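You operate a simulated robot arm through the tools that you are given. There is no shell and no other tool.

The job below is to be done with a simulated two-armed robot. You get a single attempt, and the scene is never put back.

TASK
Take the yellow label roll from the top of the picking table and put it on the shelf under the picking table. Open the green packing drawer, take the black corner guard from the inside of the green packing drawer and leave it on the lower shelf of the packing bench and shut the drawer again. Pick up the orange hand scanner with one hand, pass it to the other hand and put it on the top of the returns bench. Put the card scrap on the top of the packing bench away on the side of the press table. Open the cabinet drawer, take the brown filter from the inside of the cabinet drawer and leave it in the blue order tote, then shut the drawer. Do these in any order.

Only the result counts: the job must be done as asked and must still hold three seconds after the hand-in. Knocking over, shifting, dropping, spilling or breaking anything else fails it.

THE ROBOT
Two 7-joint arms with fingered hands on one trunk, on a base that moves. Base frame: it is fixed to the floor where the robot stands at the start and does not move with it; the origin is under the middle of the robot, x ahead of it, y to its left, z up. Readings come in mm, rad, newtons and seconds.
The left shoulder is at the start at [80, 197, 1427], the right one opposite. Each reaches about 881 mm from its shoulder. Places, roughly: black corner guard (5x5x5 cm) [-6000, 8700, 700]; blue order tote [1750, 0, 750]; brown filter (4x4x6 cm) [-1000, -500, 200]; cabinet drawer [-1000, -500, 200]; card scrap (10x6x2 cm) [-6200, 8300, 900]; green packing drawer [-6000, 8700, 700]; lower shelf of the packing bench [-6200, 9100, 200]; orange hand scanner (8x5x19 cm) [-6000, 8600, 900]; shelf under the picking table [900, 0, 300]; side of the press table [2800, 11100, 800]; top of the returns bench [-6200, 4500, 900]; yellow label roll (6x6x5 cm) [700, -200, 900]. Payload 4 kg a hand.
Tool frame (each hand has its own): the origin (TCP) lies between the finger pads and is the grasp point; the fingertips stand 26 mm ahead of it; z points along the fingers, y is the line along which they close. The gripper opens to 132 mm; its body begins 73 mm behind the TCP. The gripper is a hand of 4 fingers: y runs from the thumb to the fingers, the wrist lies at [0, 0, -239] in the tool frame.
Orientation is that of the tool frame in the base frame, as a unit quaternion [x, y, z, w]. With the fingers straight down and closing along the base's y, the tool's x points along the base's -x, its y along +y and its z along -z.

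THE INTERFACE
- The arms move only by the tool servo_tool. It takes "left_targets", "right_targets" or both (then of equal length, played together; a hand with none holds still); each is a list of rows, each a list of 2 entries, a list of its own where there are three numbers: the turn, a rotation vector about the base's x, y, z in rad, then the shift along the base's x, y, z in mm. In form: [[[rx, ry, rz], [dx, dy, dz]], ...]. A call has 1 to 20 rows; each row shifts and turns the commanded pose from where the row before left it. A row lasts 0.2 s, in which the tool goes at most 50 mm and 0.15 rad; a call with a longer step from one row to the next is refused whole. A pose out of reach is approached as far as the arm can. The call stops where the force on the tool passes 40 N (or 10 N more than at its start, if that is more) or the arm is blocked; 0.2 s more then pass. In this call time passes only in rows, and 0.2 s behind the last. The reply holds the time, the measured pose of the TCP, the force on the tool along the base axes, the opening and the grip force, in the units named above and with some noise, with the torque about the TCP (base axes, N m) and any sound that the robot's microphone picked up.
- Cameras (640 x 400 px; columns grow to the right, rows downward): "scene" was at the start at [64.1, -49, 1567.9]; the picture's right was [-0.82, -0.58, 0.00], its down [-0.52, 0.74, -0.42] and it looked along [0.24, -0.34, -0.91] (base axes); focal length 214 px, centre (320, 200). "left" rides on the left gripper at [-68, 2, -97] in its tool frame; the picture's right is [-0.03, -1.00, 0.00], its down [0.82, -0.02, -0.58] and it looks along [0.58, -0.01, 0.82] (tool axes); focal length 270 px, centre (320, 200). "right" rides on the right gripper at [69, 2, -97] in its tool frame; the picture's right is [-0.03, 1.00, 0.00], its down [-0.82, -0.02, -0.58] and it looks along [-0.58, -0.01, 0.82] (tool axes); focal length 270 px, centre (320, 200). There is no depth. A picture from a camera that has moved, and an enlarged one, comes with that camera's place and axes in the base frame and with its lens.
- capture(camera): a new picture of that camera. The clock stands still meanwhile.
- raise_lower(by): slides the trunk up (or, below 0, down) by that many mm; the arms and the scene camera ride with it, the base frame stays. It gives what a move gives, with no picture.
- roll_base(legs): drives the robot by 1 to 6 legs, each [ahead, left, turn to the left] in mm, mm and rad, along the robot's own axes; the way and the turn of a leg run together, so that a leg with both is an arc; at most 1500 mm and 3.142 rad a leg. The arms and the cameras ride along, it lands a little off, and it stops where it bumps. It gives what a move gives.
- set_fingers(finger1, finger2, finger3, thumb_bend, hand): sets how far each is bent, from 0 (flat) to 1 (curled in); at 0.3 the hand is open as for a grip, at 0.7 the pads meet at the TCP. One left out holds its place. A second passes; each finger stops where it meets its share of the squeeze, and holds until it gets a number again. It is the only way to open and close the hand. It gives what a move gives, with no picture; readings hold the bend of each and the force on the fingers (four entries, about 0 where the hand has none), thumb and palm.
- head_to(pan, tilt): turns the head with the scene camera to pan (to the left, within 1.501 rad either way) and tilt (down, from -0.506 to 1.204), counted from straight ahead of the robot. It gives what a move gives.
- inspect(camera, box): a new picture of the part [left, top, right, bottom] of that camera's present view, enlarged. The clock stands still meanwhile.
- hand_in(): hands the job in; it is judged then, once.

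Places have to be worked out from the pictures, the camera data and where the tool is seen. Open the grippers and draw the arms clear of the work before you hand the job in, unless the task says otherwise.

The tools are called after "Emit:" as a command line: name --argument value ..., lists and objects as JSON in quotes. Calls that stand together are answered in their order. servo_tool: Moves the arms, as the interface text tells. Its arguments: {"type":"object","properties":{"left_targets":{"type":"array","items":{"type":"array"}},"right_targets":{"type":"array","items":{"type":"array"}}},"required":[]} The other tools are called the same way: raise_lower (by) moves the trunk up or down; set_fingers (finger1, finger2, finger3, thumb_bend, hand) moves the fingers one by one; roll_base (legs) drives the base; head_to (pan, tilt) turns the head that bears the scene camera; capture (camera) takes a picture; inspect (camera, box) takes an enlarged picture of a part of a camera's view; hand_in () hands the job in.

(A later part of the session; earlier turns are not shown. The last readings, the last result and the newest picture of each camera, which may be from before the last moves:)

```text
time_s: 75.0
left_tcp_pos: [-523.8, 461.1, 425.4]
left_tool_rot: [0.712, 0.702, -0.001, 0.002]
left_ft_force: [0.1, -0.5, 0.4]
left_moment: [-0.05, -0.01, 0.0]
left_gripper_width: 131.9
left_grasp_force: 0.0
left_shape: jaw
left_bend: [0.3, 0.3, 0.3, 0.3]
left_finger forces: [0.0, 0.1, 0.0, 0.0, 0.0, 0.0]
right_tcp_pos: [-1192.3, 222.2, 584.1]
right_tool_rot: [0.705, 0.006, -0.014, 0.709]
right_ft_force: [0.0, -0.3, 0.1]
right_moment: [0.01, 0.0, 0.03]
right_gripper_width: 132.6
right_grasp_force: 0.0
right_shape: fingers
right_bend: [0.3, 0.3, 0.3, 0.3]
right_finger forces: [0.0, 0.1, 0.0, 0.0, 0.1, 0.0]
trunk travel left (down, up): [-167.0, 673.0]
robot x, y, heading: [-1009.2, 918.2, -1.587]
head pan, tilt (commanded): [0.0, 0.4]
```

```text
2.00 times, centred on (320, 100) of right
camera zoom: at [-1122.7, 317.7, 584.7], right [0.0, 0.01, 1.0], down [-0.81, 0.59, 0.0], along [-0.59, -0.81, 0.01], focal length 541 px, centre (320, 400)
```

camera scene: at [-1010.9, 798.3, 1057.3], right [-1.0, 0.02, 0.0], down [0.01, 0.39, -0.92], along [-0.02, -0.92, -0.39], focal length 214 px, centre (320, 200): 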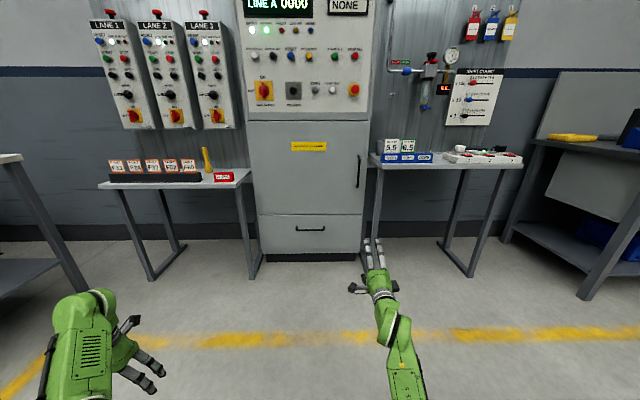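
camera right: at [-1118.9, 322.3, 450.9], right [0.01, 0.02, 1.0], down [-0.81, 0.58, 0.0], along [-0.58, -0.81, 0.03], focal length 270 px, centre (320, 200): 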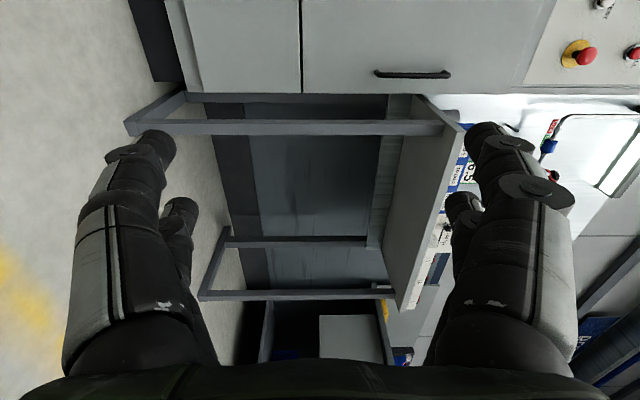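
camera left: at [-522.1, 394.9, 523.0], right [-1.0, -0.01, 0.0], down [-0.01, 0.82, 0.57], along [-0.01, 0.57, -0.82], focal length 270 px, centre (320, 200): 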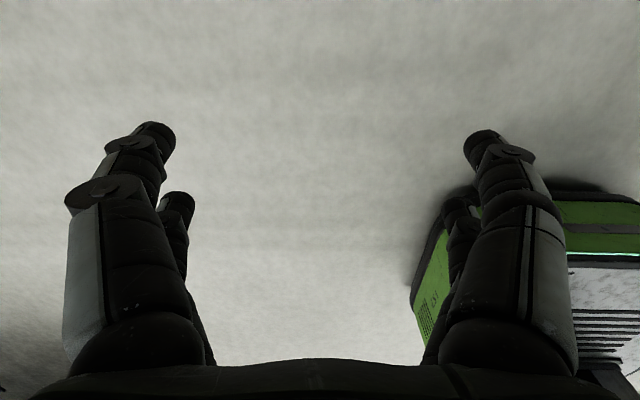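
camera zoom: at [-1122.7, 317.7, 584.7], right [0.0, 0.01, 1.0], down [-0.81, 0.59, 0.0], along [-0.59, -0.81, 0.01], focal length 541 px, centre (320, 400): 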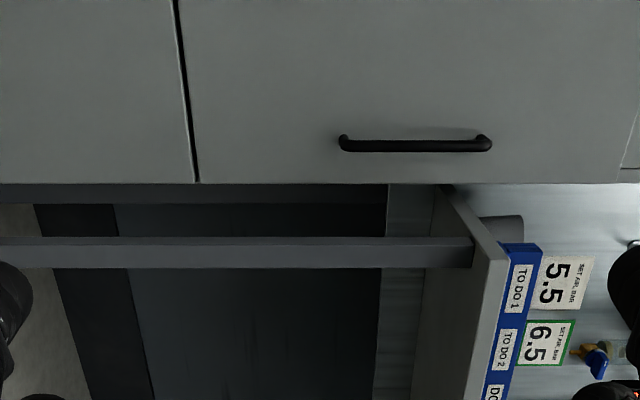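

The bar sits near [-970, -420, 328]. I lower the right hand with the arm first (keeping the elbow off my base), watching for limits.

Emit:
servo_tool --right_targets '[[[0, 0, 0], [0, 0, -25]], [[0, 0, 0], [0, 0, -25]], [[0, 0, 0], [0, 0, -25]], [[0, 0, 0], [0, 0, -25]], [[0, 0, 0], [0, 0, -25]], [[0, 0, 0], [0, 0, -25]], [[0, 0, 0], [0, 0, -25]]]'

Emit:
capture --camera "left"

Emit:
head_to --pan -0.3 --tilt 0.9

Emit:
capture --camera "scene"

```text
time_s: 76.6
left_tcp_pos: [-522.4, 462.3, 425.4]
left_tool_rot: [0.712, 0.702, -0.001, 0.002]
left_ft_force: [0.9, -0.1, -0.2]
left_moment: [0.03, -0.03, -0.03]
left_gripper_width: 131.8
left_grasp_force: 0.1
left_shape: jaw
left_bend: [0.3, 0.3, 0.3, 0.3]
left_finger forces: [0.0, 0.0, 0.0, 0.0, 0.0, 0.0]
right_tcp_pos: [-1191.8, 260.7, 560.8]
right_tool_rot: [0.712, 0.012, -0.019, 0.702]
right_ft_force: [-0.3, 0.5, 0.8]
right_moment: [0.02, -0.02, -0.02]
right_gripper_width: 133.1
right_grasp_force: 0.1
right_shape: fingers
right_bend: [0.3, 0.3, 0.3, 0.3]
right_finger forces: [0.1, 0.1, 0.1, 0.0, 0.1, 0.0]
right hand out of reach, approached as far as the arm can: row 1, 2, 3, 4, 5, 6, 7
trunk travel left (down, up): [-167.0, 673.0]
robot x, y, heading: [-1007.5, 915.5, -1.587]
head pan, tilt (commanded): [0.0, 0.4]
```

```text
taken
camera left: at [-522.1, 395.0, 523.3], right [-1.0, -0.01, 0.0], down [-0.01, 0.82, 0.57], along [-0.01, 0.57, -0.82], focal length 270 px, centre (320, 200)
```

left: 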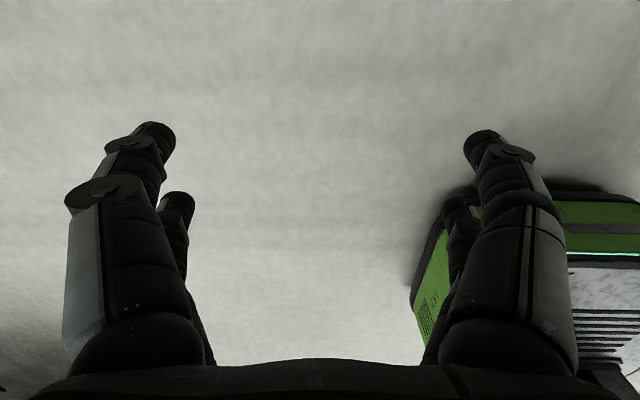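

```text
time_s: 77.6
left_tcp_pos: [-523.6, 461.7, 425.0]
left_tool_rot: [0.712, 0.702, -0.001, 0.002]
left_ft_force: [0.4, -0.1, 0.4]
left_moment: [0.03, -0.02, -0.03]
left_gripper_width: 131.8
left_grasp_force: 0.2
left_shape: jaw
left_bend: [0.3, 0.3, 0.3, 0.3]
left_finger forces: [0.0, 0.0, 0.1, 0.0, 0.0, 0.0]
right_tcp_pos: [-1191.9, 261.6, 559.8]
right_tool_rot: [0.711, 0.012, -0.018, 0.702]
right_ft_force: [-0.2, 0.0, 0.3]
right_moment: [-0.01, -0.01, -0.03]
right_gripper_width: 132.9
right_grasp_force: 0.2
right_shape: fingers
right_bend: [0.3, 0.3, 0.3, 0.3]
right_finger forces: [0.0, 0.0, 0.1, 0.0, 0.1, 0.0]
trunk travel left (down, up): [-167.0, 673.0]
robot x, y, heading: [-1004.6, 918.7, -1.587]
head pan, tilt (commanded): [-0.3, 0.901]
```

```text
taken
camera scene: at [-1032.8, 819.4, 1014.4], right [-0.95, 0.31, 0.0], down [0.25, 0.74, -0.62], along [-0.2, -0.59, -0.78], focal length 214 px, centre (320, 200)
```

scene: 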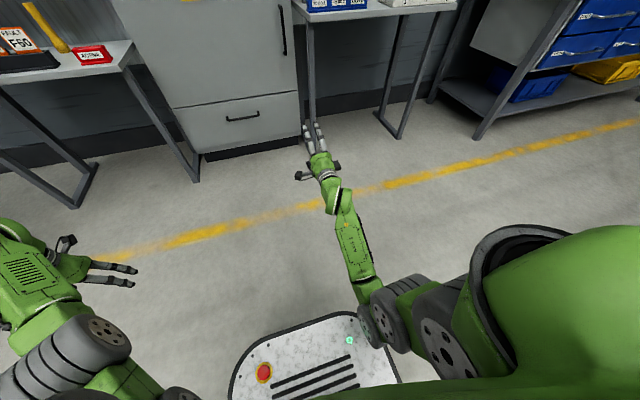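

Fully horizontal is beyond the wrist's range at this height. A tilt of about 30° below horizontal should do, so I tilt and lower.

Emit:
servo_tool --right_targets '[[[0.12, 0, 0], [0, 0, -20]], [[0.12, 0, 0], [0, 0, -20]], [[0.12, 0, 0], [0, 0, -20]], [[0.12, 0, 0], [0, 0, -20]], [[0, 0, 0], [0, 0, -25]], [[0, 0, 0], [0, 0, -25]], [[0, 0, 0], [0, 0, -25]], [[0, 0, 0], [0, 0, -25]], [[0, 0, 0], [0, 0, -25]]]'

Emit:
capture --camera "scene"

```text
time_s: 79.6
left_tcp_pos: [-522.8, 462.6, 425.3]
left_tool_rot: [0.712, 0.703, 0.0, 0.002]
left_ft_force: [0.4, -0.7, 0.0]
left_moment: [-0.01, 0.0, 0.02]
left_gripper_width: 132.2
left_grasp_force: 0.0
left_shape: jaw
left_bend: [0.3, 0.3, 0.3, 0.3]
left_finger forces: [0.0, 0.1, 0.0, 0.1, 0.1, 0.0]
right_tcp_pos: [-1191.3, 260.4, 354.3]
right_tool_rot: [0.854, 0.009, -0.012, 0.521]
right_ft_force: [-0.2, -0.4, 0.5]
right_moment: [0.02, 0.03, 0.01]
right_gripper_width: 132.9
right_grasp_force: 0.0
right_shape: fingers
right_bend: [0.3, 0.3, 0.3, 0.3]
right_finger forces: [0.1, 0.1, 0.1, 0.0, 0.0, 0.1]
trunk travel left (down, up): [-167.0, 673.0]
robot x, y, heading: [-1008.0, 919.9, -1.595]
head pan, tilt (commanded): [-0.3, 0.901]
```

```text
taken
camera scene: at [-1032.9, 819.3, 1014.4], right [-0.95, 0.31, 0.0], down [0.25, 0.74, -0.62], along [-0.2, -0.59, -0.78], focal length 214 px, centre (320, 200)
```

scene: 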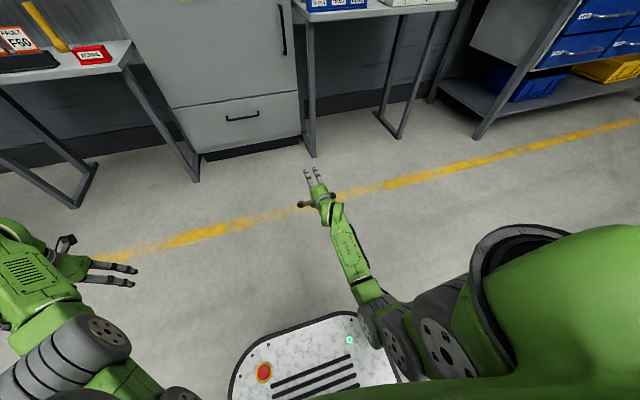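

That works at 27° below horizontal. I try reducing the tilt to about 15° while lowering to the bar's height.

Emit:
servo_tool --right_targets '[[[-0.07, 0, 0], [0, 0, -9]], [[-0.07, 0, 0], [0, 0, -9]], [[-0.07, 0, 0], [0, 0, -8]]]'

```text
time_s: 80.4
left_tcp_pos: [-523.1, 462.4, 426.5]
left_tool_rot: [0.712, 0.702, -0.001, 0.002]
left_ft_force: [-0.4, -0.2, -0.3]
left_moment: [0.02, 0.0, -0.02]
left_gripper_width: 131.8
left_grasp_force: 0.1
left_shape: jaw
left_bend: [0.3, 0.3, 0.3, 0.3]
left_finger forces: [0.1, 0.0, 0.1, 0.1, 0.0, 0.0]
right_tcp_pos: [-1196.4, 272.2, 408.1]
right_tool_rot: [0.803, 0.016, -0.024, 0.595]
right_ft_force: [0.6, -0.1, -0.2]
right_moment: [0.0, 0.02, 0.02]
right_gripper_width: 133.0
right_grasp_force: 0.1
right_shape: fingers
right_bend: [0.3, 0.3, 0.3, 0.3]
right_finger forces: [0.0, 0.0, 0.1, 0.0, 0.0, 0.0]
right hand out of reach, approached as far as the arm can: row 1, 2, 3
trunk travel left (down, up): [-167.0, 673.0]
robot x, y, heading: [-1009.7, 924.0, -1.59]
head pan, tilt (commanded): [-0.3, 0.901]
```

At 16° it can't go low enough, so I return to 27° tilt at z 378, preshape the fingers (upper fingers 0.55, thumb open), and try to pull the left hand outward-back to keep clear of the desk.

Emit:
servo_tool --right_targets '[[[0.07, 0, 0.005], [0, -4, -10]], [[0.07, 0, 0.005], [2, -4, -10]], [[0.07, 0, 0.005], [2, -4, -10]], [[0, 0, 0], [0, 0, 0]], [[0, 0, 0], [0, 0, 0]], [[0, 0, 0], [0, 0, 0]]]' --left_targets '[[[0, 0, 0], [20, 15, 0]], [[0, 0, 0], [20, 15, 0]], [[0, 0, 0], [20, 15, 0]], [[0, 0, 0], [20, 15, 0]], [[0, 0, 0], [20, 15, 0]], [[0, 0, 0], [20, 15, 0]]]'

Emit:
set_fingers --hand "right" --finger1 0.55 --finger2 0.55 --finger3 0.55 --thumb_bend 0.3

```text
time_s: 81.8
left_tcp_pos: [-455.6, 493.1, 360.1]
left_tool_rot: [0.709, 0.705, 0.002, 0.005]
left_ft_force: [-0.6, 0.7, -0.4]
left_moment: [-0.01, 0.0, 0.02]
left_gripper_width: 131.7
left_grasp_force: 0.1
left_shape: jaw
left_bend: [0.3, 0.3, 0.3, 0.3]
left_finger forces: [0.1, 0.0, 0.0, 0.0, 0.1, 0.1]
left hand out of reach, approached as far as the arm can: row 1, 2, 3, 4, 5, 6
right_tcp_pos: [-1192.1, 258.9, 376.9]
right_tool_rot: [0.854, 0.015, -0.007, 0.521]
right_ft_force: [0.0, 0.0, 0.0]
right_moment: [-0.03, -0.01, -0.01]
right_gripper_width: 132.9
right_grasp_force: 0.1
right_shape: fingers
right_bend: [0.3, 0.3, 0.3, 0.3]
right_finger forces: [0.1, 0.0, 0.1, 0.0, 0.0, 0.0]
trunk travel left (down, up): [-167.0, 673.0]
robot x, y, heading: [-1012.0, 920.4, -1.587]
head pan, tilt (commanded): [-0.3, 0.901]
```

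```text
time_s: 82.8
left_tcp_pos: [-456.0, 492.6, 360.6]
left_tool_rot: [0.709, 0.705, 0.001, 0.005]
left_ft_force: [0.4, 0.3, -0.6]
left_moment: [-0.02, 0.0, 0.0]
left_gripper_width: 131.8
left_grasp_force: 0.1
left_shape: jaw
left_bend: [0.3, 0.3, 0.3, 0.3]
left_finger forces: [0.0, 0.0, 0.1, 0.0, 0.0, 0.1]
right_tcp_pos: [-1192.4, 259.0, 376.8]
right_tool_rot: [0.853, 0.015, -0.007, 0.521]
right_ft_force: [0.0, -0.1, -0.3]
right_moment: [0.0, -0.03, 0.0]
right_gripper_width: 91.3
right_grasp_force: 0.1
right_shape: fingers
right_bend: [0.55, 0.55, 0.55, 0.3]
right_finger forces: [0.1, 0.1, 0.0, 0.1, 0.0, 0.0]
trunk travel left (down, up): [-167.0, 673.0]
robot x, y, heading: [-1007.5, 917.8, -1.588]
head pan, tilt (commanded): [-0.3, 0.901]
```

I drive toward the cabinet: ahead 420 and left 232, then check with the cameras.

Emit:
roll_base --legs '[[420, 232, 0.017]]'

Emit:
head_to --pan -0.15 --tilt 0.75

Emit:
capture --camera "scene"

Emit:
capture --camera "right"

```text
time_s: 85.6
left_tcp_pos: [-229.5, 72.4, 360.8]
left_tool_rot: [0.707, 0.707, 0.001, 0.005]
left_ft_force: [0.0, -0.1, -0.2]
left_moment: [-0.02, 0.0, -0.04]
left_gripper_width: 131.8
left_grasp_force: 0.0
left_shape: jaw
left_bend: [0.3, 0.3, 0.3, 0.3]
left_finger forces: [0.0, 0.0, 0.1, 0.0, 0.1, 0.0]
right_tcp_pos: [-964.2, -165.8, 377.6]
right_tool_rot: [0.853, 0.017, -0.006, 0.521]
right_ft_force: [-0.1, 0.7, 0.8]
right_moment: [0.01, -0.01, 0.01]
right_gripper_width: 91.3
right_grasp_force: 0.2
right_shape: fingers
right_bend: [0.55, 0.55, 0.55, 0.3]
right_finger forces: [0.0, 0.1, 0.0, 0.0, 0.0, 0.1]
trunk travel left (down, up): [-167.0, 673.0]
robot x, y, heading: [-781.9, 495.0, -1.587]
head pan, tilt (commanded): [-0.3, 0.901]
```

```text
time_s: 86.3
left_tcp_pos: [-227.9, 71.8, 361.0]
left_tool_rot: [0.707, 0.707, 0.0, 0.005]
left_ft_force: [0.4, 0.0, 0.4]
left_moment: [0.0, -0.02, 0.01]
left_gripper_width: 131.8
left_grasp_force: 0.1
left_shape: jaw
left_bend: [0.3, 0.3, 0.3, 0.3]
left_finger forces: [0.1, 0.0, 0.0, 0.0, 0.0, 0.0]
right_tcp_pos: [-964.8, -165.5, 377.7]
right_tool_rot: [0.853, 0.017, -0.005, 0.521]
right_ft_force: [0.4, 0.1, -0.4]
right_moment: [-0.02, 0.0, 0.04]
right_gripper_width: 91.5
right_grasp_force: 0.1
right_shape: fingers
right_bend: [0.55, 0.55, 0.55, 0.3]
right_finger forces: [0.0, 0.0, 0.1, 0.0, 0.0, 0.0]
trunk travel left (down, up): [-167.0, 673.0]
robot x, y, heading: [-780.8, 499.7, -1.586]
head pan, tilt (commanded): [-0.15, 0.75]
```

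```text
taken
camera scene: at [-797.7, 385.6, 1026.2], right [-0.99, 0.16, 0.0], down [0.11, 0.67, -0.73], along [-0.12, -0.72, -0.68], focal length 214 px, centre (320, 200)
```

scene: 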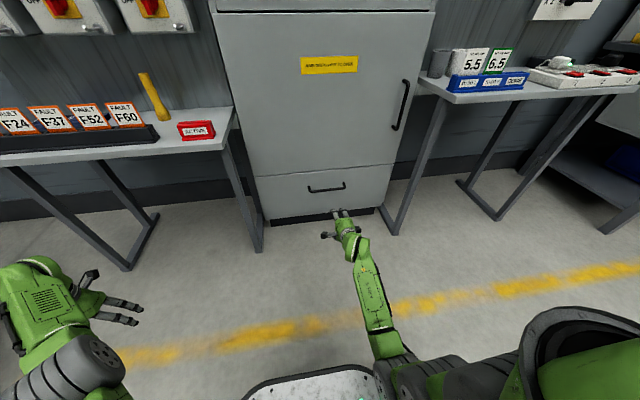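

```text
taken
camera right: at [-897.3, -79.5, 421.3], right [0.01, -0.46, 0.89], down [-0.82, 0.5, 0.27], along [-0.57, -0.73, -0.37], focal length 270 px, centre (320, 200)
```

right: 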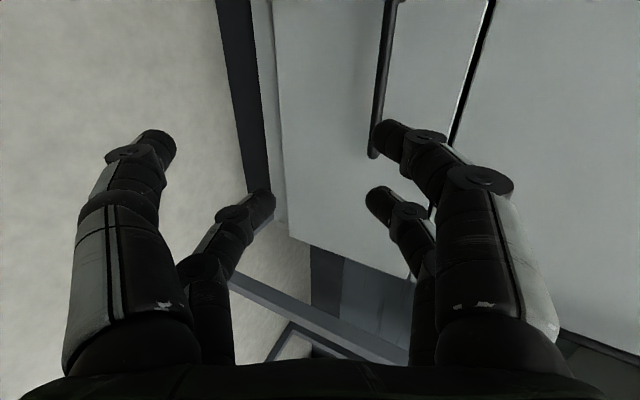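

The hand has two digits on each side; one lower digit got bent too. I find out which finger it is by opening finger1, then look.

Emit:
set_fingers --hand "right" --finger1 0.3

Emit:
capture --camera "right"

```text
time_s: 87.3
left_tcp_pos: [-228.6, 71.6, 361.6]
left_tool_rot: [0.707, 0.707, 0.0, 0.005]
left_ft_force: [-0.9, 0.1, 0.7]
left_moment: [-0.03, -0.03, 0.02]
left_gripper_width: 132.0
left_grasp_force: 0.0
left_shape: jaw
left_bend: [0.3, 0.3, 0.3, 0.3]
left_finger forces: [0.1, 0.0, 0.0, 0.1, 0.0, 0.1]
right_tcp_pos: [-964.2, -165.7, 377.2]
right_tool_rot: [0.853, 0.016, -0.006, 0.521]
right_ft_force: [0.1, 0.2, 0.2]
right_moment: [0.04, 0.04, -0.01]
right_gripper_width: 132.8
right_grasp_force: 0.1
right_shape: fingers
right_bend: [0.3, 0.55, 0.55, 0.3]
right_finger forces: [0.1, 0.0, 0.0, 0.1, 0.0, 0.0]
trunk travel left (down, up): [-167.0, 673.0]
robot x, y, heading: [-781.9, 496.9, -1.591]
head pan, tilt (commanded): [-0.15, 0.75]
```

```text
taken
camera right: at [-897.3, -79.5, 421.3], right [0.01, -0.46, 0.89], down [-0.82, 0.5, 0.27], along [-0.57, -0.73, -0.37], focal length 270 px, centre (320, 200)
```

right: 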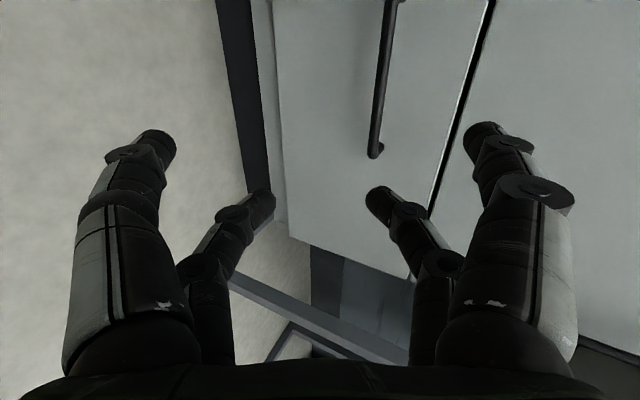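

Finger1 is the camera-side upper digit. I test finger3 as the lower rear one, and re-bend finger1.

Emit:
set_fingers --hand "right" --finger1 0.55 --finger3 0.3

Emit:
capture --camera "right"

```text
time_s: 88.3
left_tcp_pos: [-229.2, 72.5, 360.5]
left_tool_rot: [0.707, 0.707, 0.001, 0.005]
left_ft_force: [0.2, 0.8, 0.5]
left_moment: [0.02, 0.01, 0.01]
left_gripper_width: 131.9
left_grasp_force: 0.1
left_shape: jaw
left_bend: [0.3, 0.3, 0.3, 0.3]
left_finger forces: [0.0, 0.1, 0.0, 0.0, 0.0, 0.0]
right_tcp_pos: [-964.2, -166.5, 378.6]
right_tool_rot: [0.853, 0.017, -0.006, 0.521]
right_ft_force: [-0.3, 0.0, 0.2]
right_moment: [0.03, 0.02, 0.0]
right_gripper_width: 91.7
right_grasp_force: 0.1
right_shape: fingers
right_bend: [0.55, 0.55, 0.3, 0.3]
right_finger forces: [0.0, 0.1, 0.0, 0.0, 0.1, 0.0]
trunk travel left (down, up): [-167.0, 673.0]
robot x, y, heading: [-784.2, 497.5, -1.585]
head pan, tilt (commanded): [-0.15, 0.75]
```

```text
taken
camera right: at [-897.3, -79.5, 421.3], right [0.01, -0.46, 0.89], down [-0.82, 0.5, 0.27], along [-0.57, -0.73, -0.37], focal length 270 px, centre (320, 200)
```

right: 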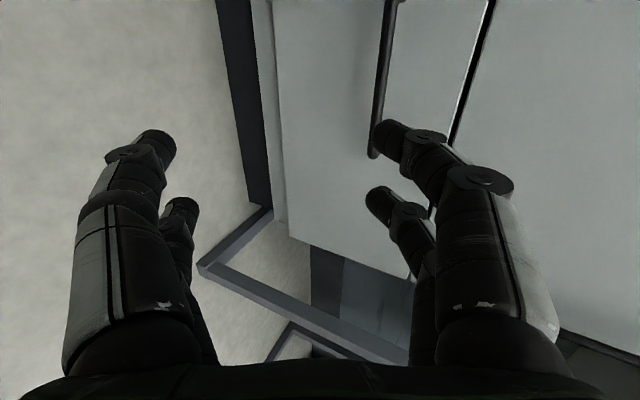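

Now the lower digits are open and the upper ones preshaped. The bar estimates agree on about (y -427, z 326); I drive 165 mm ahead to the start of the approach line.

Emit:
roll_base --legs '[[162, 0, 0.015]]'

Emit:
capture --camera "right"

Emit:
capture --camera "scene"

```text
time_s: 89.7
left_tcp_pos: [-225.4, -85.0, 359.9]
left_tool_rot: [0.702, 0.712, 0.002, 0.004]
left_ft_force: [0.0, 0.2, -0.1]
left_moment: [0.03, 0.01, 0.02]
left_gripper_width: 131.8
left_grasp_force: 0.0
left_shape: jaw
left_bend: [0.3, 0.3, 0.3, 0.3]
left_finger forces: [0.0, 0.0, 0.0, 0.1, 0.0, 0.1]
right_tcp_pos: [-957.1, -330.5, 377.1]
right_tool_rot: [0.854, 0.022, -0.002, 0.52]
right_ft_force: [-1.1, 0.2, 0.5]
right_moment: [-0.02, 0.0, 0.0]
right_gripper_width: 91.3
right_grasp_force: 0.1
right_shape: fingers
right_bend: [0.55, 0.55, 0.3, 0.3]
right_finger forces: [0.0, 0.0, 0.0, 0.1, 0.0, 0.1]
trunk travel left (down, up): [-167.0, 673.0]
robot x, y, heading: [-784.9, 330.9, -1.577]
head pan, tilt (commanded): [-0.15, 0.75]
```

```text
taken
camera right: at [-891.9, -244.0, 420.7], right [0.02, -0.46, 0.89], down [-0.83, 0.49, 0.27], along [-0.56, -0.74, -0.37], focal length 270 px, centre (320, 200)
```

right: 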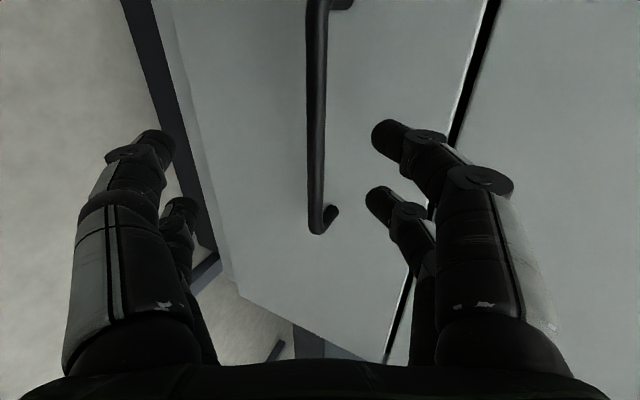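

```text
taken
camera scene: at [-797.7, 221.7, 1026.2], right [-0.99, 0.15, 0.0], down [0.1, 0.67, -0.73], along [-0.11, -0.72, -0.68], focal length 214 px, centre (320, 200)
```

scene: 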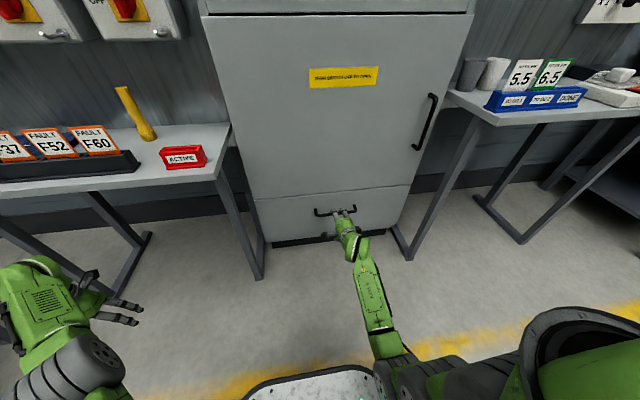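

The bar is lined up: about 104 mm ahead along the fingers' axis and centred. To keep arm reach, I first retract the hand 60 mm and drive the base 60 mm ahead.

Emit:
servo_tool --right_targets '[[[0, 0, 0], [0, 20, 0]], [[0, 0, 0], [0, 20, 0]], [[0, 0, 0], [0, 20, 0]]]'

Emit:
roll_base --legs '[[60, 0, 0]]'

Emit:
capture --camera "right"

```text
time_s: 90.5
left_tcp_pos: [-225.0, -84.4, 361.0]
left_tool_rot: [0.703, 0.711, 0.001, 0.005]
left_ft_force: [-0.3, 0.0, 1.7]
left_moment: [-0.04, -0.02, 0.01]
left_gripper_width: 131.8
left_grasp_force: 0.0
left_shape: jaw
left_bend: [0.3, 0.3, 0.3, 0.3]
left_finger forces: [0.1, 0.0, 0.1, 0.0, 0.0, 0.0]
right_tcp_pos: [-957.3, -270.5, 378.3]
right_tool_rot: [0.853, 0.022, -0.003, 0.521]
right_ft_force: [-0.1, -0.1, -0.3]
right_moment: [0.02, 0.0, -0.02]
right_gripper_width: 91.5
right_grasp_force: 0.0
right_shape: fingers
right_bend: [0.55, 0.55, 0.3, 0.3]
right_finger forces: [0.1, 0.0, 0.0, 0.0, 0.0, 0.0]
trunk travel left (down, up): [-167.0, 673.0]
robot x, y, heading: [-784.7, 333.7, -1.575]
head pan, tilt (commanded): [-0.15, 0.75]
```

```text
time_s: 91.5
left_tcp_pos: [-224.0, -143.9, 360.0]
left_tool_rot: [0.702, 0.712, 0.001, 0.005]
left_ft_force: [0.6, 0.1, 0.2]
left_moment: [0.0, 0.01, -0.01]
left_gripper_width: 132.0
left_grasp_force: 0.0
left_shape: jaw
left_bend: [0.3, 0.3, 0.3, 0.3]
left_finger forces: [0.1, 0.0, 0.0, 0.1, 0.0, 0.0]
right_tcp_pos: [-959.8, -330.3, 376.4]
right_tool_rot: [0.854, 0.022, -0.003, 0.52]
right_ft_force: [-0.3, -0.3, -1.3]
right_moment: [0.0, -0.02, -0.03]
right_gripper_width: 91.4
right_grasp_force: 0.0
right_shape: fingers
right_bend: [0.55, 0.55, 0.3, 0.3]
right_finger forces: [0.0, 0.1, 0.1, 0.0, 0.0, 0.0]
trunk travel left (down, up): [-167.0, 673.0]
robot x, y, heading: [-782.3, 269.4, -1.572]
head pan, tilt (commanded): [-0.15, 0.75]
```

```text
taken
camera right: at [-892.5, -243.8, 420.7], right [0.02, -0.46, 0.89], down [-0.83, 0.49, 0.27], along [-0.56, -0.74, -0.37], focal length 270 px, centre (320, 200)
```

right: 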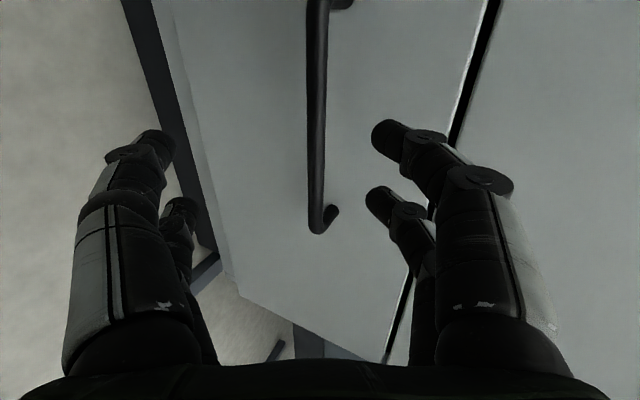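

Same relative pose as planned. I advance 84 mm along the fingers' axis and look.

Emit:
servo_tool --right_targets '[[[0, 0, 0], [0, -18.7, -9.6]], [[0, 0, 0], [0, -18.7, -9.6]], [[0, 0, 0], [0, -18.7, -9.6]], [[0, 0, 0], [0, -18.7, -9.6]]]'

Emit:
capture --camera "right"

```text
time_s: 92.5
left_tcp_pos: [-224.8, -144.6, 360.7]
left_tool_rot: [0.703, 0.711, 0.001, 0.005]
left_ft_force: [0.1, 0.7, 0.4]
left_moment: [-0.01, 0.02, -0.03]
left_gripper_width: 131.9
left_grasp_force: 0.1
left_shape: jaw
left_bend: [0.3, 0.3, 0.3, 0.3]
left_finger forces: [0.0, 0.0, 0.0, 0.1, 0.1, 0.0]
right_tcp_pos: [-953.0, -403.9, 338.0]
right_tool_rot: [0.854, 0.021, -0.006, 0.52]
right_ft_force: [-0.1, 0.0, -0.3]
right_moment: [0.02, -0.01, 0.0]
right_gripper_width: 91.5
right_grasp_force: 0.0
right_shape: fingers
right_bend: [0.55, 0.55, 0.3, 0.3]
right_finger forces: [0.0, 0.0, 0.1, 0.0, 0.0, 0.0]
right hand out of reach, approached as far as the arm can: row 4
trunk travel left (down, up): [-167.0, 673.0]
robot x, y, heading: [-784.4, 271.2, -1.578]
head pan, tilt (commanded): [-0.15, 0.75]
```

```text
taken
camera right: at [-886.6, -318.1, 382.2], right [0.02, -0.46, 0.89], down [-0.82, 0.5, 0.27], along [-0.57, -0.73, -0.37], focal length 270 px, centre (320, 200)
```

right: 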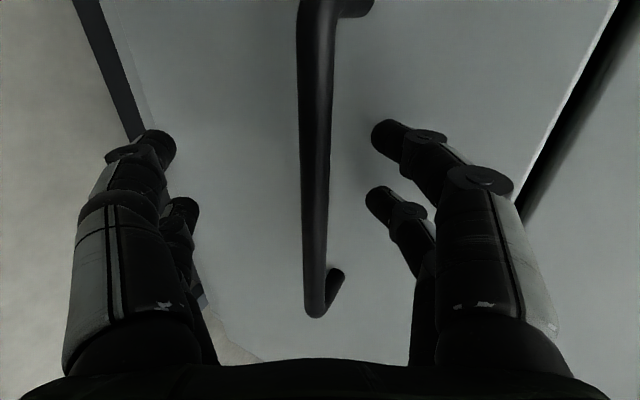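

The bar is about 18 mm ahead of the TCP, already between the fingertips. I nudge the base 10 mm ahead and close.

Emit:
roll_base --legs '[[10, 0, 0]]'

Emit:
capture --camera "right"

```text
time_s: 93.2
left_tcp_pos: [-224.8, -154.4, 359.9]
left_tool_rot: [0.703, 0.711, 0.001, 0.005]
left_ft_force: [0.0, -0.2, -0.3]
left_moment: [0.01, 0.01, 0.0]
left_gripper_width: 131.9
left_grasp_force: 0.1
left_shape: jaw
left_bend: [0.3, 0.3, 0.3, 0.3]
left_finger forces: [0.0, 0.1, 0.0, 0.1, 0.1, 0.1]
right_tcp_pos: [-954.2, -413.2, 337.5]
right_tool_rot: [0.855, 0.019, -0.007, 0.519]
right_ft_force: [-0.8, 9.1, -1.1]
right_moment: [-0.09, 0.01, -0.05]
right_gripper_width: 85.9
right_grasp_force: 4.4
right_shape: fingers
right_bend: [0.58, 0.59, 0.3, 0.3]
right_finger forces: [3.8, 4.6, 0.0, 0.0, 0.0, 0.0]
trunk travel left (down, up): [-167.0, 673.0]
robot x, y, heading: [-782.3, 267.6, -1.572]
head pan, tilt (commanded): [-0.15, 0.75]
```

```text
taken
camera right: at [-886.9, -327.4, 382.0], right [0.01, -0.46, 0.89], down [-0.82, 0.5, 0.27], along [-0.57, -0.73, -0.37], focal length 270 px, centre (320, 200)
```

right: 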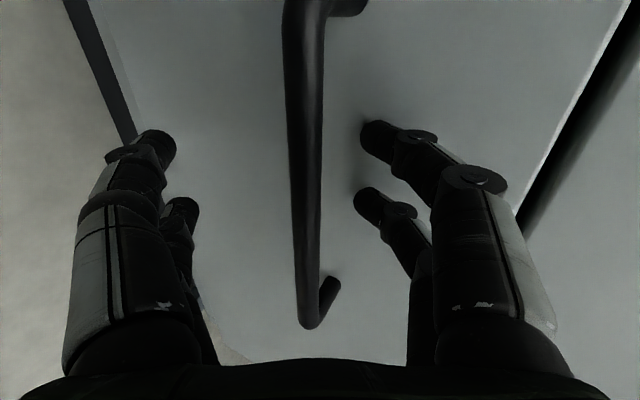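

The upper fingertips just touch the drawer face and the bar is inside the grip. I close all fingers on the bar.

Emit:
set_fingers --hand "right" --finger1 0.85 --finger2 0.85 --finger3 0.75 --thumb_bend 0.75

Emit:
capture --camera "right"

```text
time_s: 94.2
left_tcp_pos: [-225.2, -154.3, 360.4]
left_tool_rot: [0.703, 0.711, 0.001, 0.005]
left_ft_force: [0.1, 0.0, 0.3]
left_moment: [-0.01, 0.01, -0.03]
left_gripper_width: 131.6
left_grasp_force: 0.1
left_shape: jaw
left_bend: [0.3, 0.3, 0.3, 0.3]
left_finger forces: [0.1, 0.0, 0.0, 0.0, 0.0, 0.1]
right_tcp_pos: [-954.2, -414.0, 335.7]
right_tool_rot: [0.855, 0.019, -0.007, 0.518]
right_ft_force: [0.8, 0.9, -5.6]
right_moment: [0.05, -0.13, -0.07]
right_gripper_width: 6.3
right_grasp_force: 0.0
right_shape: fingers
right_bend: [0.86, 0.85, 0.72, 0.65]
right_finger forces: [0.0, 0.1, 0.0, 0.1, 0.1, 0.0]
trunk travel left (down, up): [-167.0, 673.0]
robot x, y, heading: [-782.3, 263.7, -1.578]
head pan, tilt (commanded): [-0.15, 0.75]
```

```text
taken
camera right: at [-887.0, -327.3, 380.4], right [0.01, -0.46, 0.89], down [-0.82, 0.5, 0.27], along [-0.57, -0.73, -0.37], focal length 270 px, centre (320, 200)
```

right: 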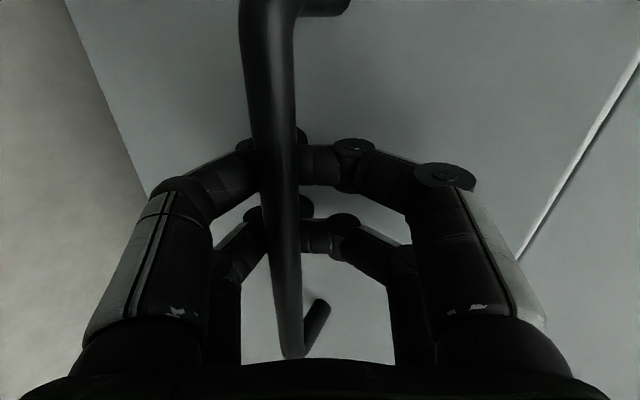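

The fingers have closed behind the bar, hooking it (the drawer already came out a bit). I pull gently with the arm to feel the drawer.

Emit:
servo_tool --right_targets '[[[0, 0, 0], [0, 15, 0]], [[0, 0, 0], [0, 20, 0]], [[0, 0, 0], [0, 20, 0]], [[0, 0, 0], [0, 20, 0]]]'

Emit:
capture --camera "right"

Emit:
capture --camera "scene"

```text
time_s: 95.2
left_tcp_pos: [-224.6, -155.4, 361.7]
left_tool_rot: [0.703, 0.711, 0.001, 0.005]
left_ft_force: [0.6, 0.1, -0.2]
left_moment: [-0.01, 0.01, 0.01]
left_gripper_width: 132.0
left_grasp_force: 0.1
left_shape: jaw
left_bend: [0.3, 0.3, 0.3, 0.3]
left_finger forces: [0.1, 0.1, 0.0, 0.0, 0.0, 0.0]
right_tcp_pos: [-953.1, -338.3, 338.0]
right_tool_rot: [0.854, 0.02, -0.006, 0.52]
right_ft_force: [-2.8, 0.8, -2.0]
right_moment: [0.03, -0.02, -0.1]
right_gripper_width: 6.3
right_grasp_force: 0.1
right_shape: fingers
right_bend: [0.85, 0.85, 0.73, 0.66]
right_finger forces: [0.0, 0.0, 0.1, 0.0, 0.6, 0.0]
trunk travel left (down, up): [-167.0, 673.0]
robot x, y, heading: [-786.5, 266.6, -1.57]
head pan, tilt (commanded): [-0.15, 0.75]
```

```text
taken
camera right: at [-886.7, -252.0, 381.4], right [0.02, -0.46, 0.89], down [-0.82, 0.5, 0.27], along [-0.57, -0.73, -0.37], focal length 270 px, centre (320, 200)
```

right: 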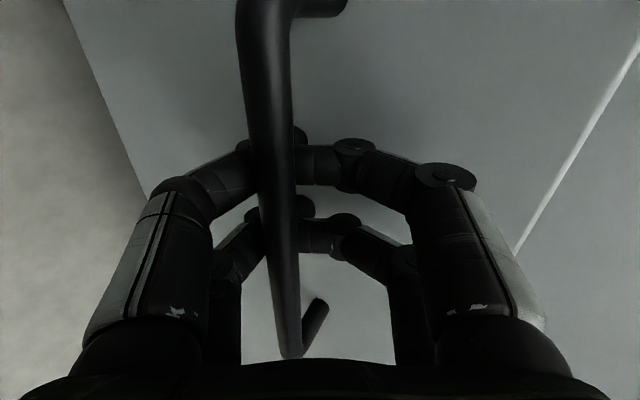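

```text
taken
camera scene: at [-798.2, 152.4, 1026.3], right [-0.99, 0.15, 0.0], down [0.1, 0.67, -0.73], along [-0.11, -0.72, -0.68], focal length 214 px, centre (320, 200)
```

scene: 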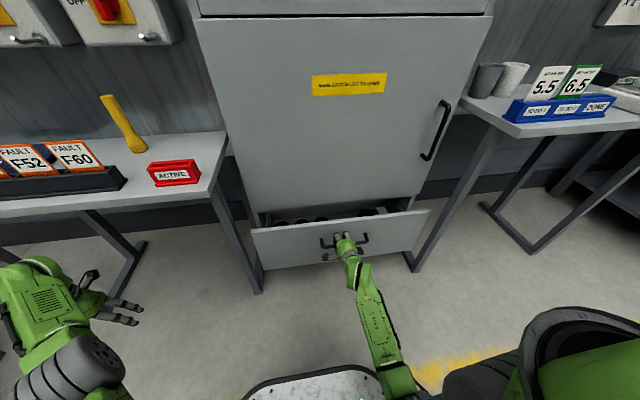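

The drawer slides out with little force. I keep pulling by backing the base 200 mm.

Emit:
roll_base --legs '[[-200, 0, 0]]'

Emit:
capture --camera "scene"

```text
time_s: 96.6
left_tcp_pos: [-225.5, -16.1, 359.8]
left_tool_rot: [0.703, 0.711, 0.002, 0.004]
left_ft_force: [0.1, -0.5, -0.1]
left_moment: [0.04, -0.01, 0.0]
left_gripper_width: 131.9
left_grasp_force: 0.1
left_shape: jaw
left_bend: [0.3, 0.3, 0.3, 0.3]
left_finger forces: [0.0, 0.0, 0.0, 0.0, 0.0, 0.0]
right_tcp_pos: [-953.6, -198.7, 335.3]
right_tool_rot: [0.856, 0.02, -0.008, 0.517]
right_ft_force: [0.4, -1.2, -2.2]
right_moment: [-0.02, 0.04, 0.0]
right_gripper_width: 0.1
right_grasp_force: 0.1
right_shape: fingers
right_bend: [0.75, 0.75, 0.73, 0.68]
right_finger forces: [0.1, 0.1, 0.0, 0.1, 0.0, 0.0]
trunk travel left (down, up): [-167.0, 673.0]
robot x, y, heading: [-784.2, 403.4, -1.575]
head pan, tilt (commanded): [-0.15, 0.75]
stopped in leg 1: the force on the tool passed its limit at 47 N (the readings are from after the stop); the commanded pose is now the measured one
```

```text
taken
camera scene: at [-797.6, 291.5, 1026.3], right [-0.99, 0.15, 0.0], down [0.11, 0.67, -0.73], along [-0.11, -0.72, -0.68], focal length 214 px, centre (320, 200)
```

scene: 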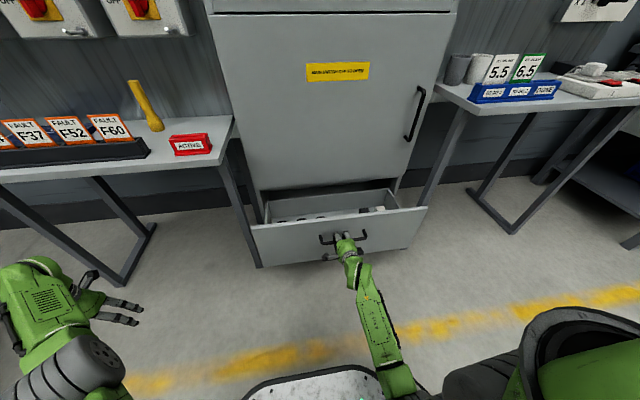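

The pull stopped at 47 N — the drawer seems at its end of travel, about 230 mm open. I look inside.

Emit:
inspect --camera "scene" --box '[230, 170, 450, 280]'

```text
2.91 times, centred on (340, 225) of scene
camera zoom: at [-797.6, 291.5, 1026.3], right [-0.99, 0.15, 0.0], down [0.11, 0.67, -0.73], along [-0.11, -0.72, -0.68], focal length 624 px, centre (262, 127)
```

zoom: 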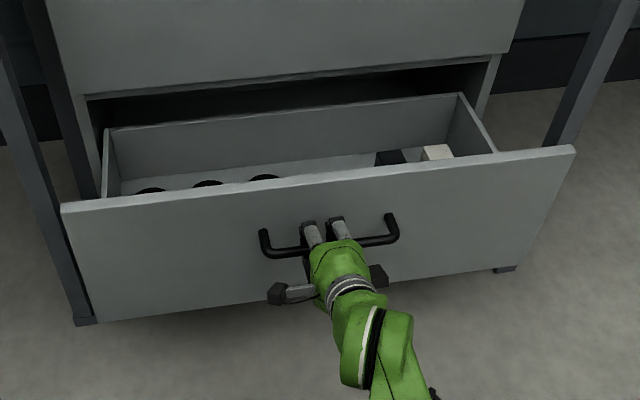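

I open the grip (lower digits wide, upper ones slightly) and withdraw along the hand's axis.

Emit:
set_fingers --hand "right" --finger1 0.55 --finger2 0.55 --finger3 0.3 --thumb_bend 0.3

Emit:
capture --camera "right"

```text
time_s: 97.6
left_tcp_pos: [-225.3, -16.2, 360.7]
left_tool_rot: [0.703, 0.711, 0.001, 0.005]
left_ft_force: [-1.2, -0.4, 0.7]
left_moment: [-0.02, 0.01, 0.0]
left_gripper_width: 132.0
left_grasp_force: 0.0
left_shape: jaw
left_bend: [0.3, 0.3, 0.3, 0.3]
left_finger forces: [0.0, 0.0, 0.0, 0.0, 0.0, 0.1]
right_tcp_pos: [-953.8, -199.5, 336.3]
right_tool_rot: [0.855, 0.02, -0.008, 0.519]
right_ft_force: [0.4, 0.7, -0.1]
right_moment: [-0.01, -0.01, 0.0]
right_gripper_width: 90.6
right_grasp_force: 0.0
right_shape: fingers
right_bend: [0.55, 0.55, 0.3, 0.3]
right_finger forces: [0.0, 0.0, 0.1, 0.0, 0.0, 0.0]
trunk travel left (down, up): [-167.0, 673.0]
robot x, y, heading: [-783.2, 401.8, -1.578]
head pan, tilt (commanded): [-0.15, 0.75]
```

```text
taken
camera right: at [-886.8, -112.9, 380.5], right [0.02, -0.46, 0.89], down [-0.82, 0.5, 0.28], along [-0.57, -0.73, -0.37], focal length 270 px, centre (320, 200)
```

right: 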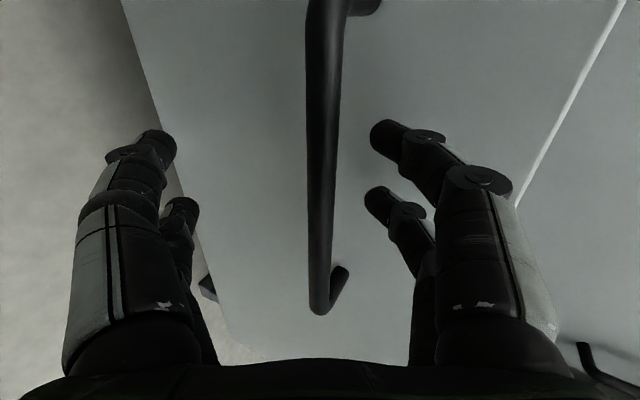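

The bar is free between the digits. I withdraw the hand, then raise the trunk to look into the drawer from above.

Emit:
servo_tool --right_targets '[[[0, 0, 0], [0, 18, 9]], [[0, 0, 0], [0, 18, 9]], [[0, 0, 0], [0, 18, 9]], [[0, 0, 0], [0, 18, 9]], [[0, 0, 0], [0, 18, 9]], [[0, 0, 0], [0, 18, 9]]]'

Emit:
raise_lower --by 350

Emit:
head_to --pan -0.25 --tilt 1.05

Emit:
capture --camera "scene"

```text
time_s: 99.0
left_tcp_pos: [-225.3, -16.7, 360.9]
left_tool_rot: [0.704, 0.71, 0.001, 0.005]
left_ft_force: [-0.2, -1.0, -0.3]
left_moment: [0.0, -0.01, -0.01]
left_gripper_width: 131.8
left_grasp_force: 0.0
left_shape: jaw
left_bend: [0.3, 0.3, 0.3, 0.3]
left_finger forces: [0.0, 0.0, 0.0, 0.1, 0.1, 0.0]
right_tcp_pos: [-953.2, -90.6, 391.4]
right_tool_rot: [0.855, 0.019, -0.007, 0.519]
right_ft_force: [-1.0, -0.3, -0.2]
right_moment: [0.01, -0.02, 0.02]
right_gripper_width: 90.6
right_grasp_force: 0.2
right_shape: fingers
right_bend: [0.55, 0.55, 0.3, 0.3]
right_finger forces: [0.0, 0.1, 0.0, 0.0, 0.1, 0.0]
trunk travel left (down, up): [-167.0, 673.0]
robot x, y, heading: [-782.7, 403.0, -1.576]
head pan, tilt (commanded): [-0.15, 0.75]
```

```text
time_s: 102.4
left_tcp_pos: [-225.3, -15.8, 710.2]
left_tool_rot: [0.704, 0.711, 0.002, 0.005]
left_ft_force: [0.0, -0.3, -1.7]
left_moment: [0.04, 0.04, 0.02]
left_gripper_width: 132.0
left_grasp_force: 0.0
left_shape: jaw
left_bend: [0.3, 0.3, 0.3, 0.3]
left_finger forces: [0.1, 0.1, 0.0, 0.1, 0.0, 0.0]
right_tcp_pos: [-954.2, -91.1, 740.5]
right_tool_rot: [0.854, 0.02, -0.007, 0.519]
right_ft_force: [-0.4, 0.9, 0.5]
right_moment: [-0.01, 0.02, 0.04]
right_gripper_width: 90.3
right_grasp_force: 0.0
right_shape: fingers
right_bend: [0.55, 0.55, 0.3, 0.3]
right_finger forces: [0.0, 0.1, 0.1, 0.1, 0.0, 0.0]
trunk travel left (down, up): [-517.0, 323.0]
robot x, y, heading: [-782.3, 404.5, -1.574]
head pan, tilt (commanded): [-0.15, 0.75]
```

```text
time_s: 103.2
left_tcp_pos: [-225.1, -16.1, 710.2]
left_tool_rot: [0.704, 0.711, 0.001, 0.006]
left_ft_force: [-0.1, 0.2, 0.2]
left_moment: [-0.04, -0.01, 0.02]
left_gripper_width: 131.6
left_grasp_force: 0.1
left_shape: jaw
left_bend: [0.3, 0.3, 0.3, 0.3]
left_finger forces: [0.0, 0.1, 0.1, 0.0, 0.0, 0.0]
right_tcp_pos: [-954.4, -91.5, 740.8]
right_tool_rot: [0.854, 0.019, -0.006, 0.519]
right_ft_force: [-0.5, -0.6, -0.4]
right_moment: [0.03, -0.01, 0.0]
right_gripper_width: 90.5
right_grasp_force: 0.0
right_shape: fingers
right_bend: [0.55, 0.55, 0.3, 0.3]
right_finger forces: [0.0, 0.0, 0.0, 0.2, 0.0, 0.1]
trunk travel left (down, up): [-517.0, 323.0]
robot x, y, heading: [-782.8, 404.9, -1.571]
head pan, tilt (commanded): [-0.25, 1.051]
```

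```text
taken
camera scene: at [-801.4, 309.7, 1353.8], right [-0.97, 0.25, 0.0], down [0.22, 0.84, -0.5], along [-0.13, -0.48, -0.87], focal length 214 px, centre (320, 200)
```

scene: 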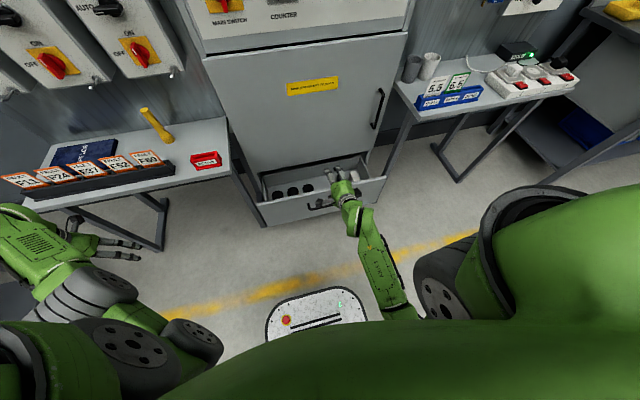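

I enlarge the drawer interior.

Emit:
inspect --camera "scene" --box '[240, 140, 400, 240]'

Emit:
capture --camera "right"

```text
4.00 times, centred on (320, 190) of scene
camera zoom: at [-801.4, 309.7, 1353.8], right [-0.97, 0.25, 0.0], down [0.22, 0.84, -0.5], along [-0.13, -0.48, -0.87], focal length 858 px, centre (320, 240)
```

zoom: 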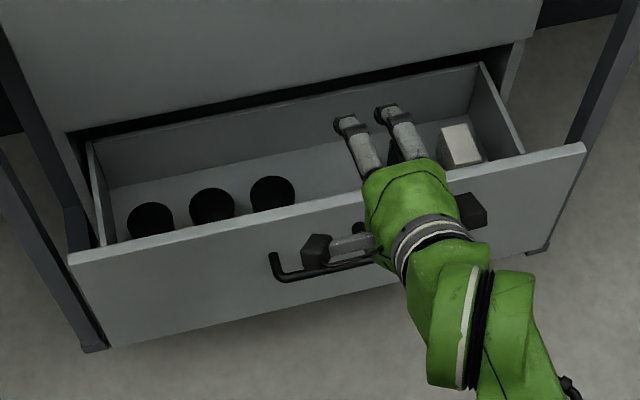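

```text
taken
camera right: at [-886.9, -5.1, 785.0], right [0.01, -0.46, 0.89], down [-0.82, 0.5, 0.27], along [-0.57, -0.73, -0.37], focal length 270 px, centre (320, 200)
```

right: 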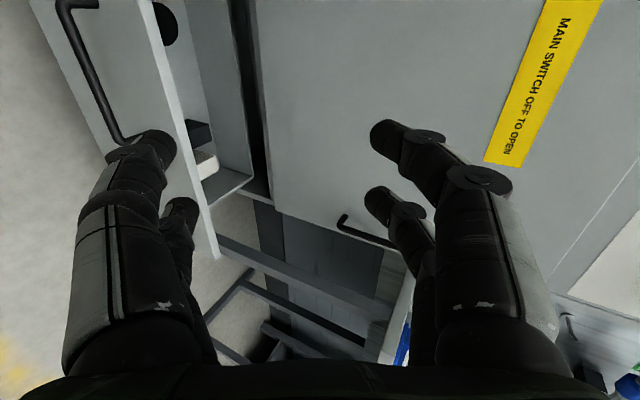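

Three dark-topped cylinders, a dark piece and a white box are inside. I turn the hand to point down and look with the hand camera from above.

Emit:
servo_tool --right_targets '[[[0.14, 0, 0], [0, -20, 0]], [[0.14, 0, 0], [0, -20, 0]], [[0.14, 0, 0], [0, -20, 0]], [[0.14, 0, 0], [0, -20, 0]], [[0.14, 0, 0], [0, -20, 0]], [[0.14, 0, 0], [0, -20, 0]], [[0.13, 0, 0], [0, -20, 0]], [[0.12, 0, 0], [0, -20, 0]]]'

Emit:
capture --camera "right"

Emit:
inspect --camera "scene" --box '[240, 140, 400, 240]'

```text
time_s: 105.0
left_tcp_pos: [-224.7, -17.4, 709.3]
left_tool_rot: [0.704, 0.71, 0.002, 0.004]
left_ft_force: [-0.4, -0.1, -0.4]
left_moment: [-0.01, 0.0, 0.0]
left_gripper_width: 132.3
left_grasp_force: 0.1
left_shape: jaw
left_bend: [0.3, 0.3, 0.3, 0.3]
left_finger forces: [0.0, 0.1, 0.1, 0.1, 0.0, 0.0]
right_tcp_pos: [-954.4, -252.8, 738.7]
right_tool_rot: [1.0, 0.02, 0.003, -0.003]
right_ft_force: [0.4, -0.3, -0.3]
right_moment: [0.0, -0.04, 0.03]
right_gripper_width: 91.2
right_grasp_force: 0.0
right_shape: fingers
right_bend: [0.55, 0.55, 0.3, 0.3]
right_finger forces: [0.0, 0.0, 0.0, 0.0, 0.0, 0.1]
trunk travel left (down, up): [-517.0, 323.0]
robot x, y, heading: [-783.5, 404.7, -1.571]
head pan, tilt (commanded): [-0.25, 1.051]
```

```text
taken
camera right: at [-887.6, -251.2, 836.5], right [0.02, -1.0, 0.0], down [-0.82, -0.01, 0.57], along [-0.57, -0.01, -0.82], focal length 270 px, centre (320, 200)
```

right: 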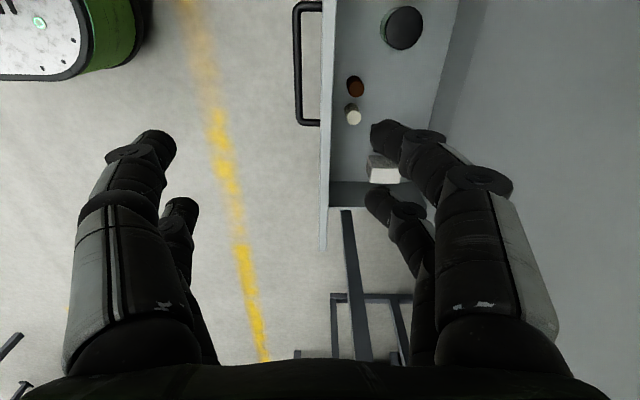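

```text
4.00 times, centred on (320, 190) of scene
camera zoom: at [-801.1, 308.3, 1353.5], right [-0.97, 0.25, 0.0], down [0.22, 0.84, -0.5], along [-0.13, -0.48, -0.87], focal length 858 px, centre (320, 240)
```

zoom: 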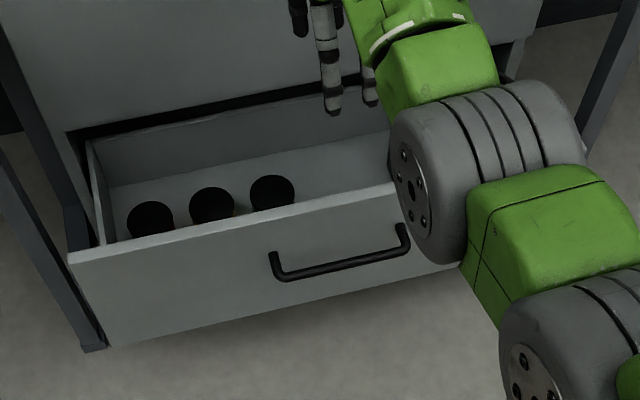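

The hand camera shows a small brown cylinder near the drawer's front. I enlarge that view.

Emit:
inspect --camera "right" --box '[290, 0, 450, 200]'

```text
2.00 times, centred on (370, 100) of right
camera zoom: at [-887.6, -251.2, 836.5], right [0.02, -1.0, 0.0], down [-0.82, -0.01, 0.57], along [-0.57, -0.01, -0.82], focal length 541 px, centre (220, 400)
```

zoom: 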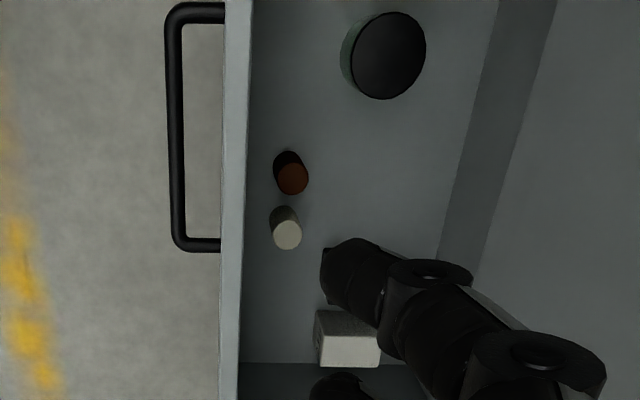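

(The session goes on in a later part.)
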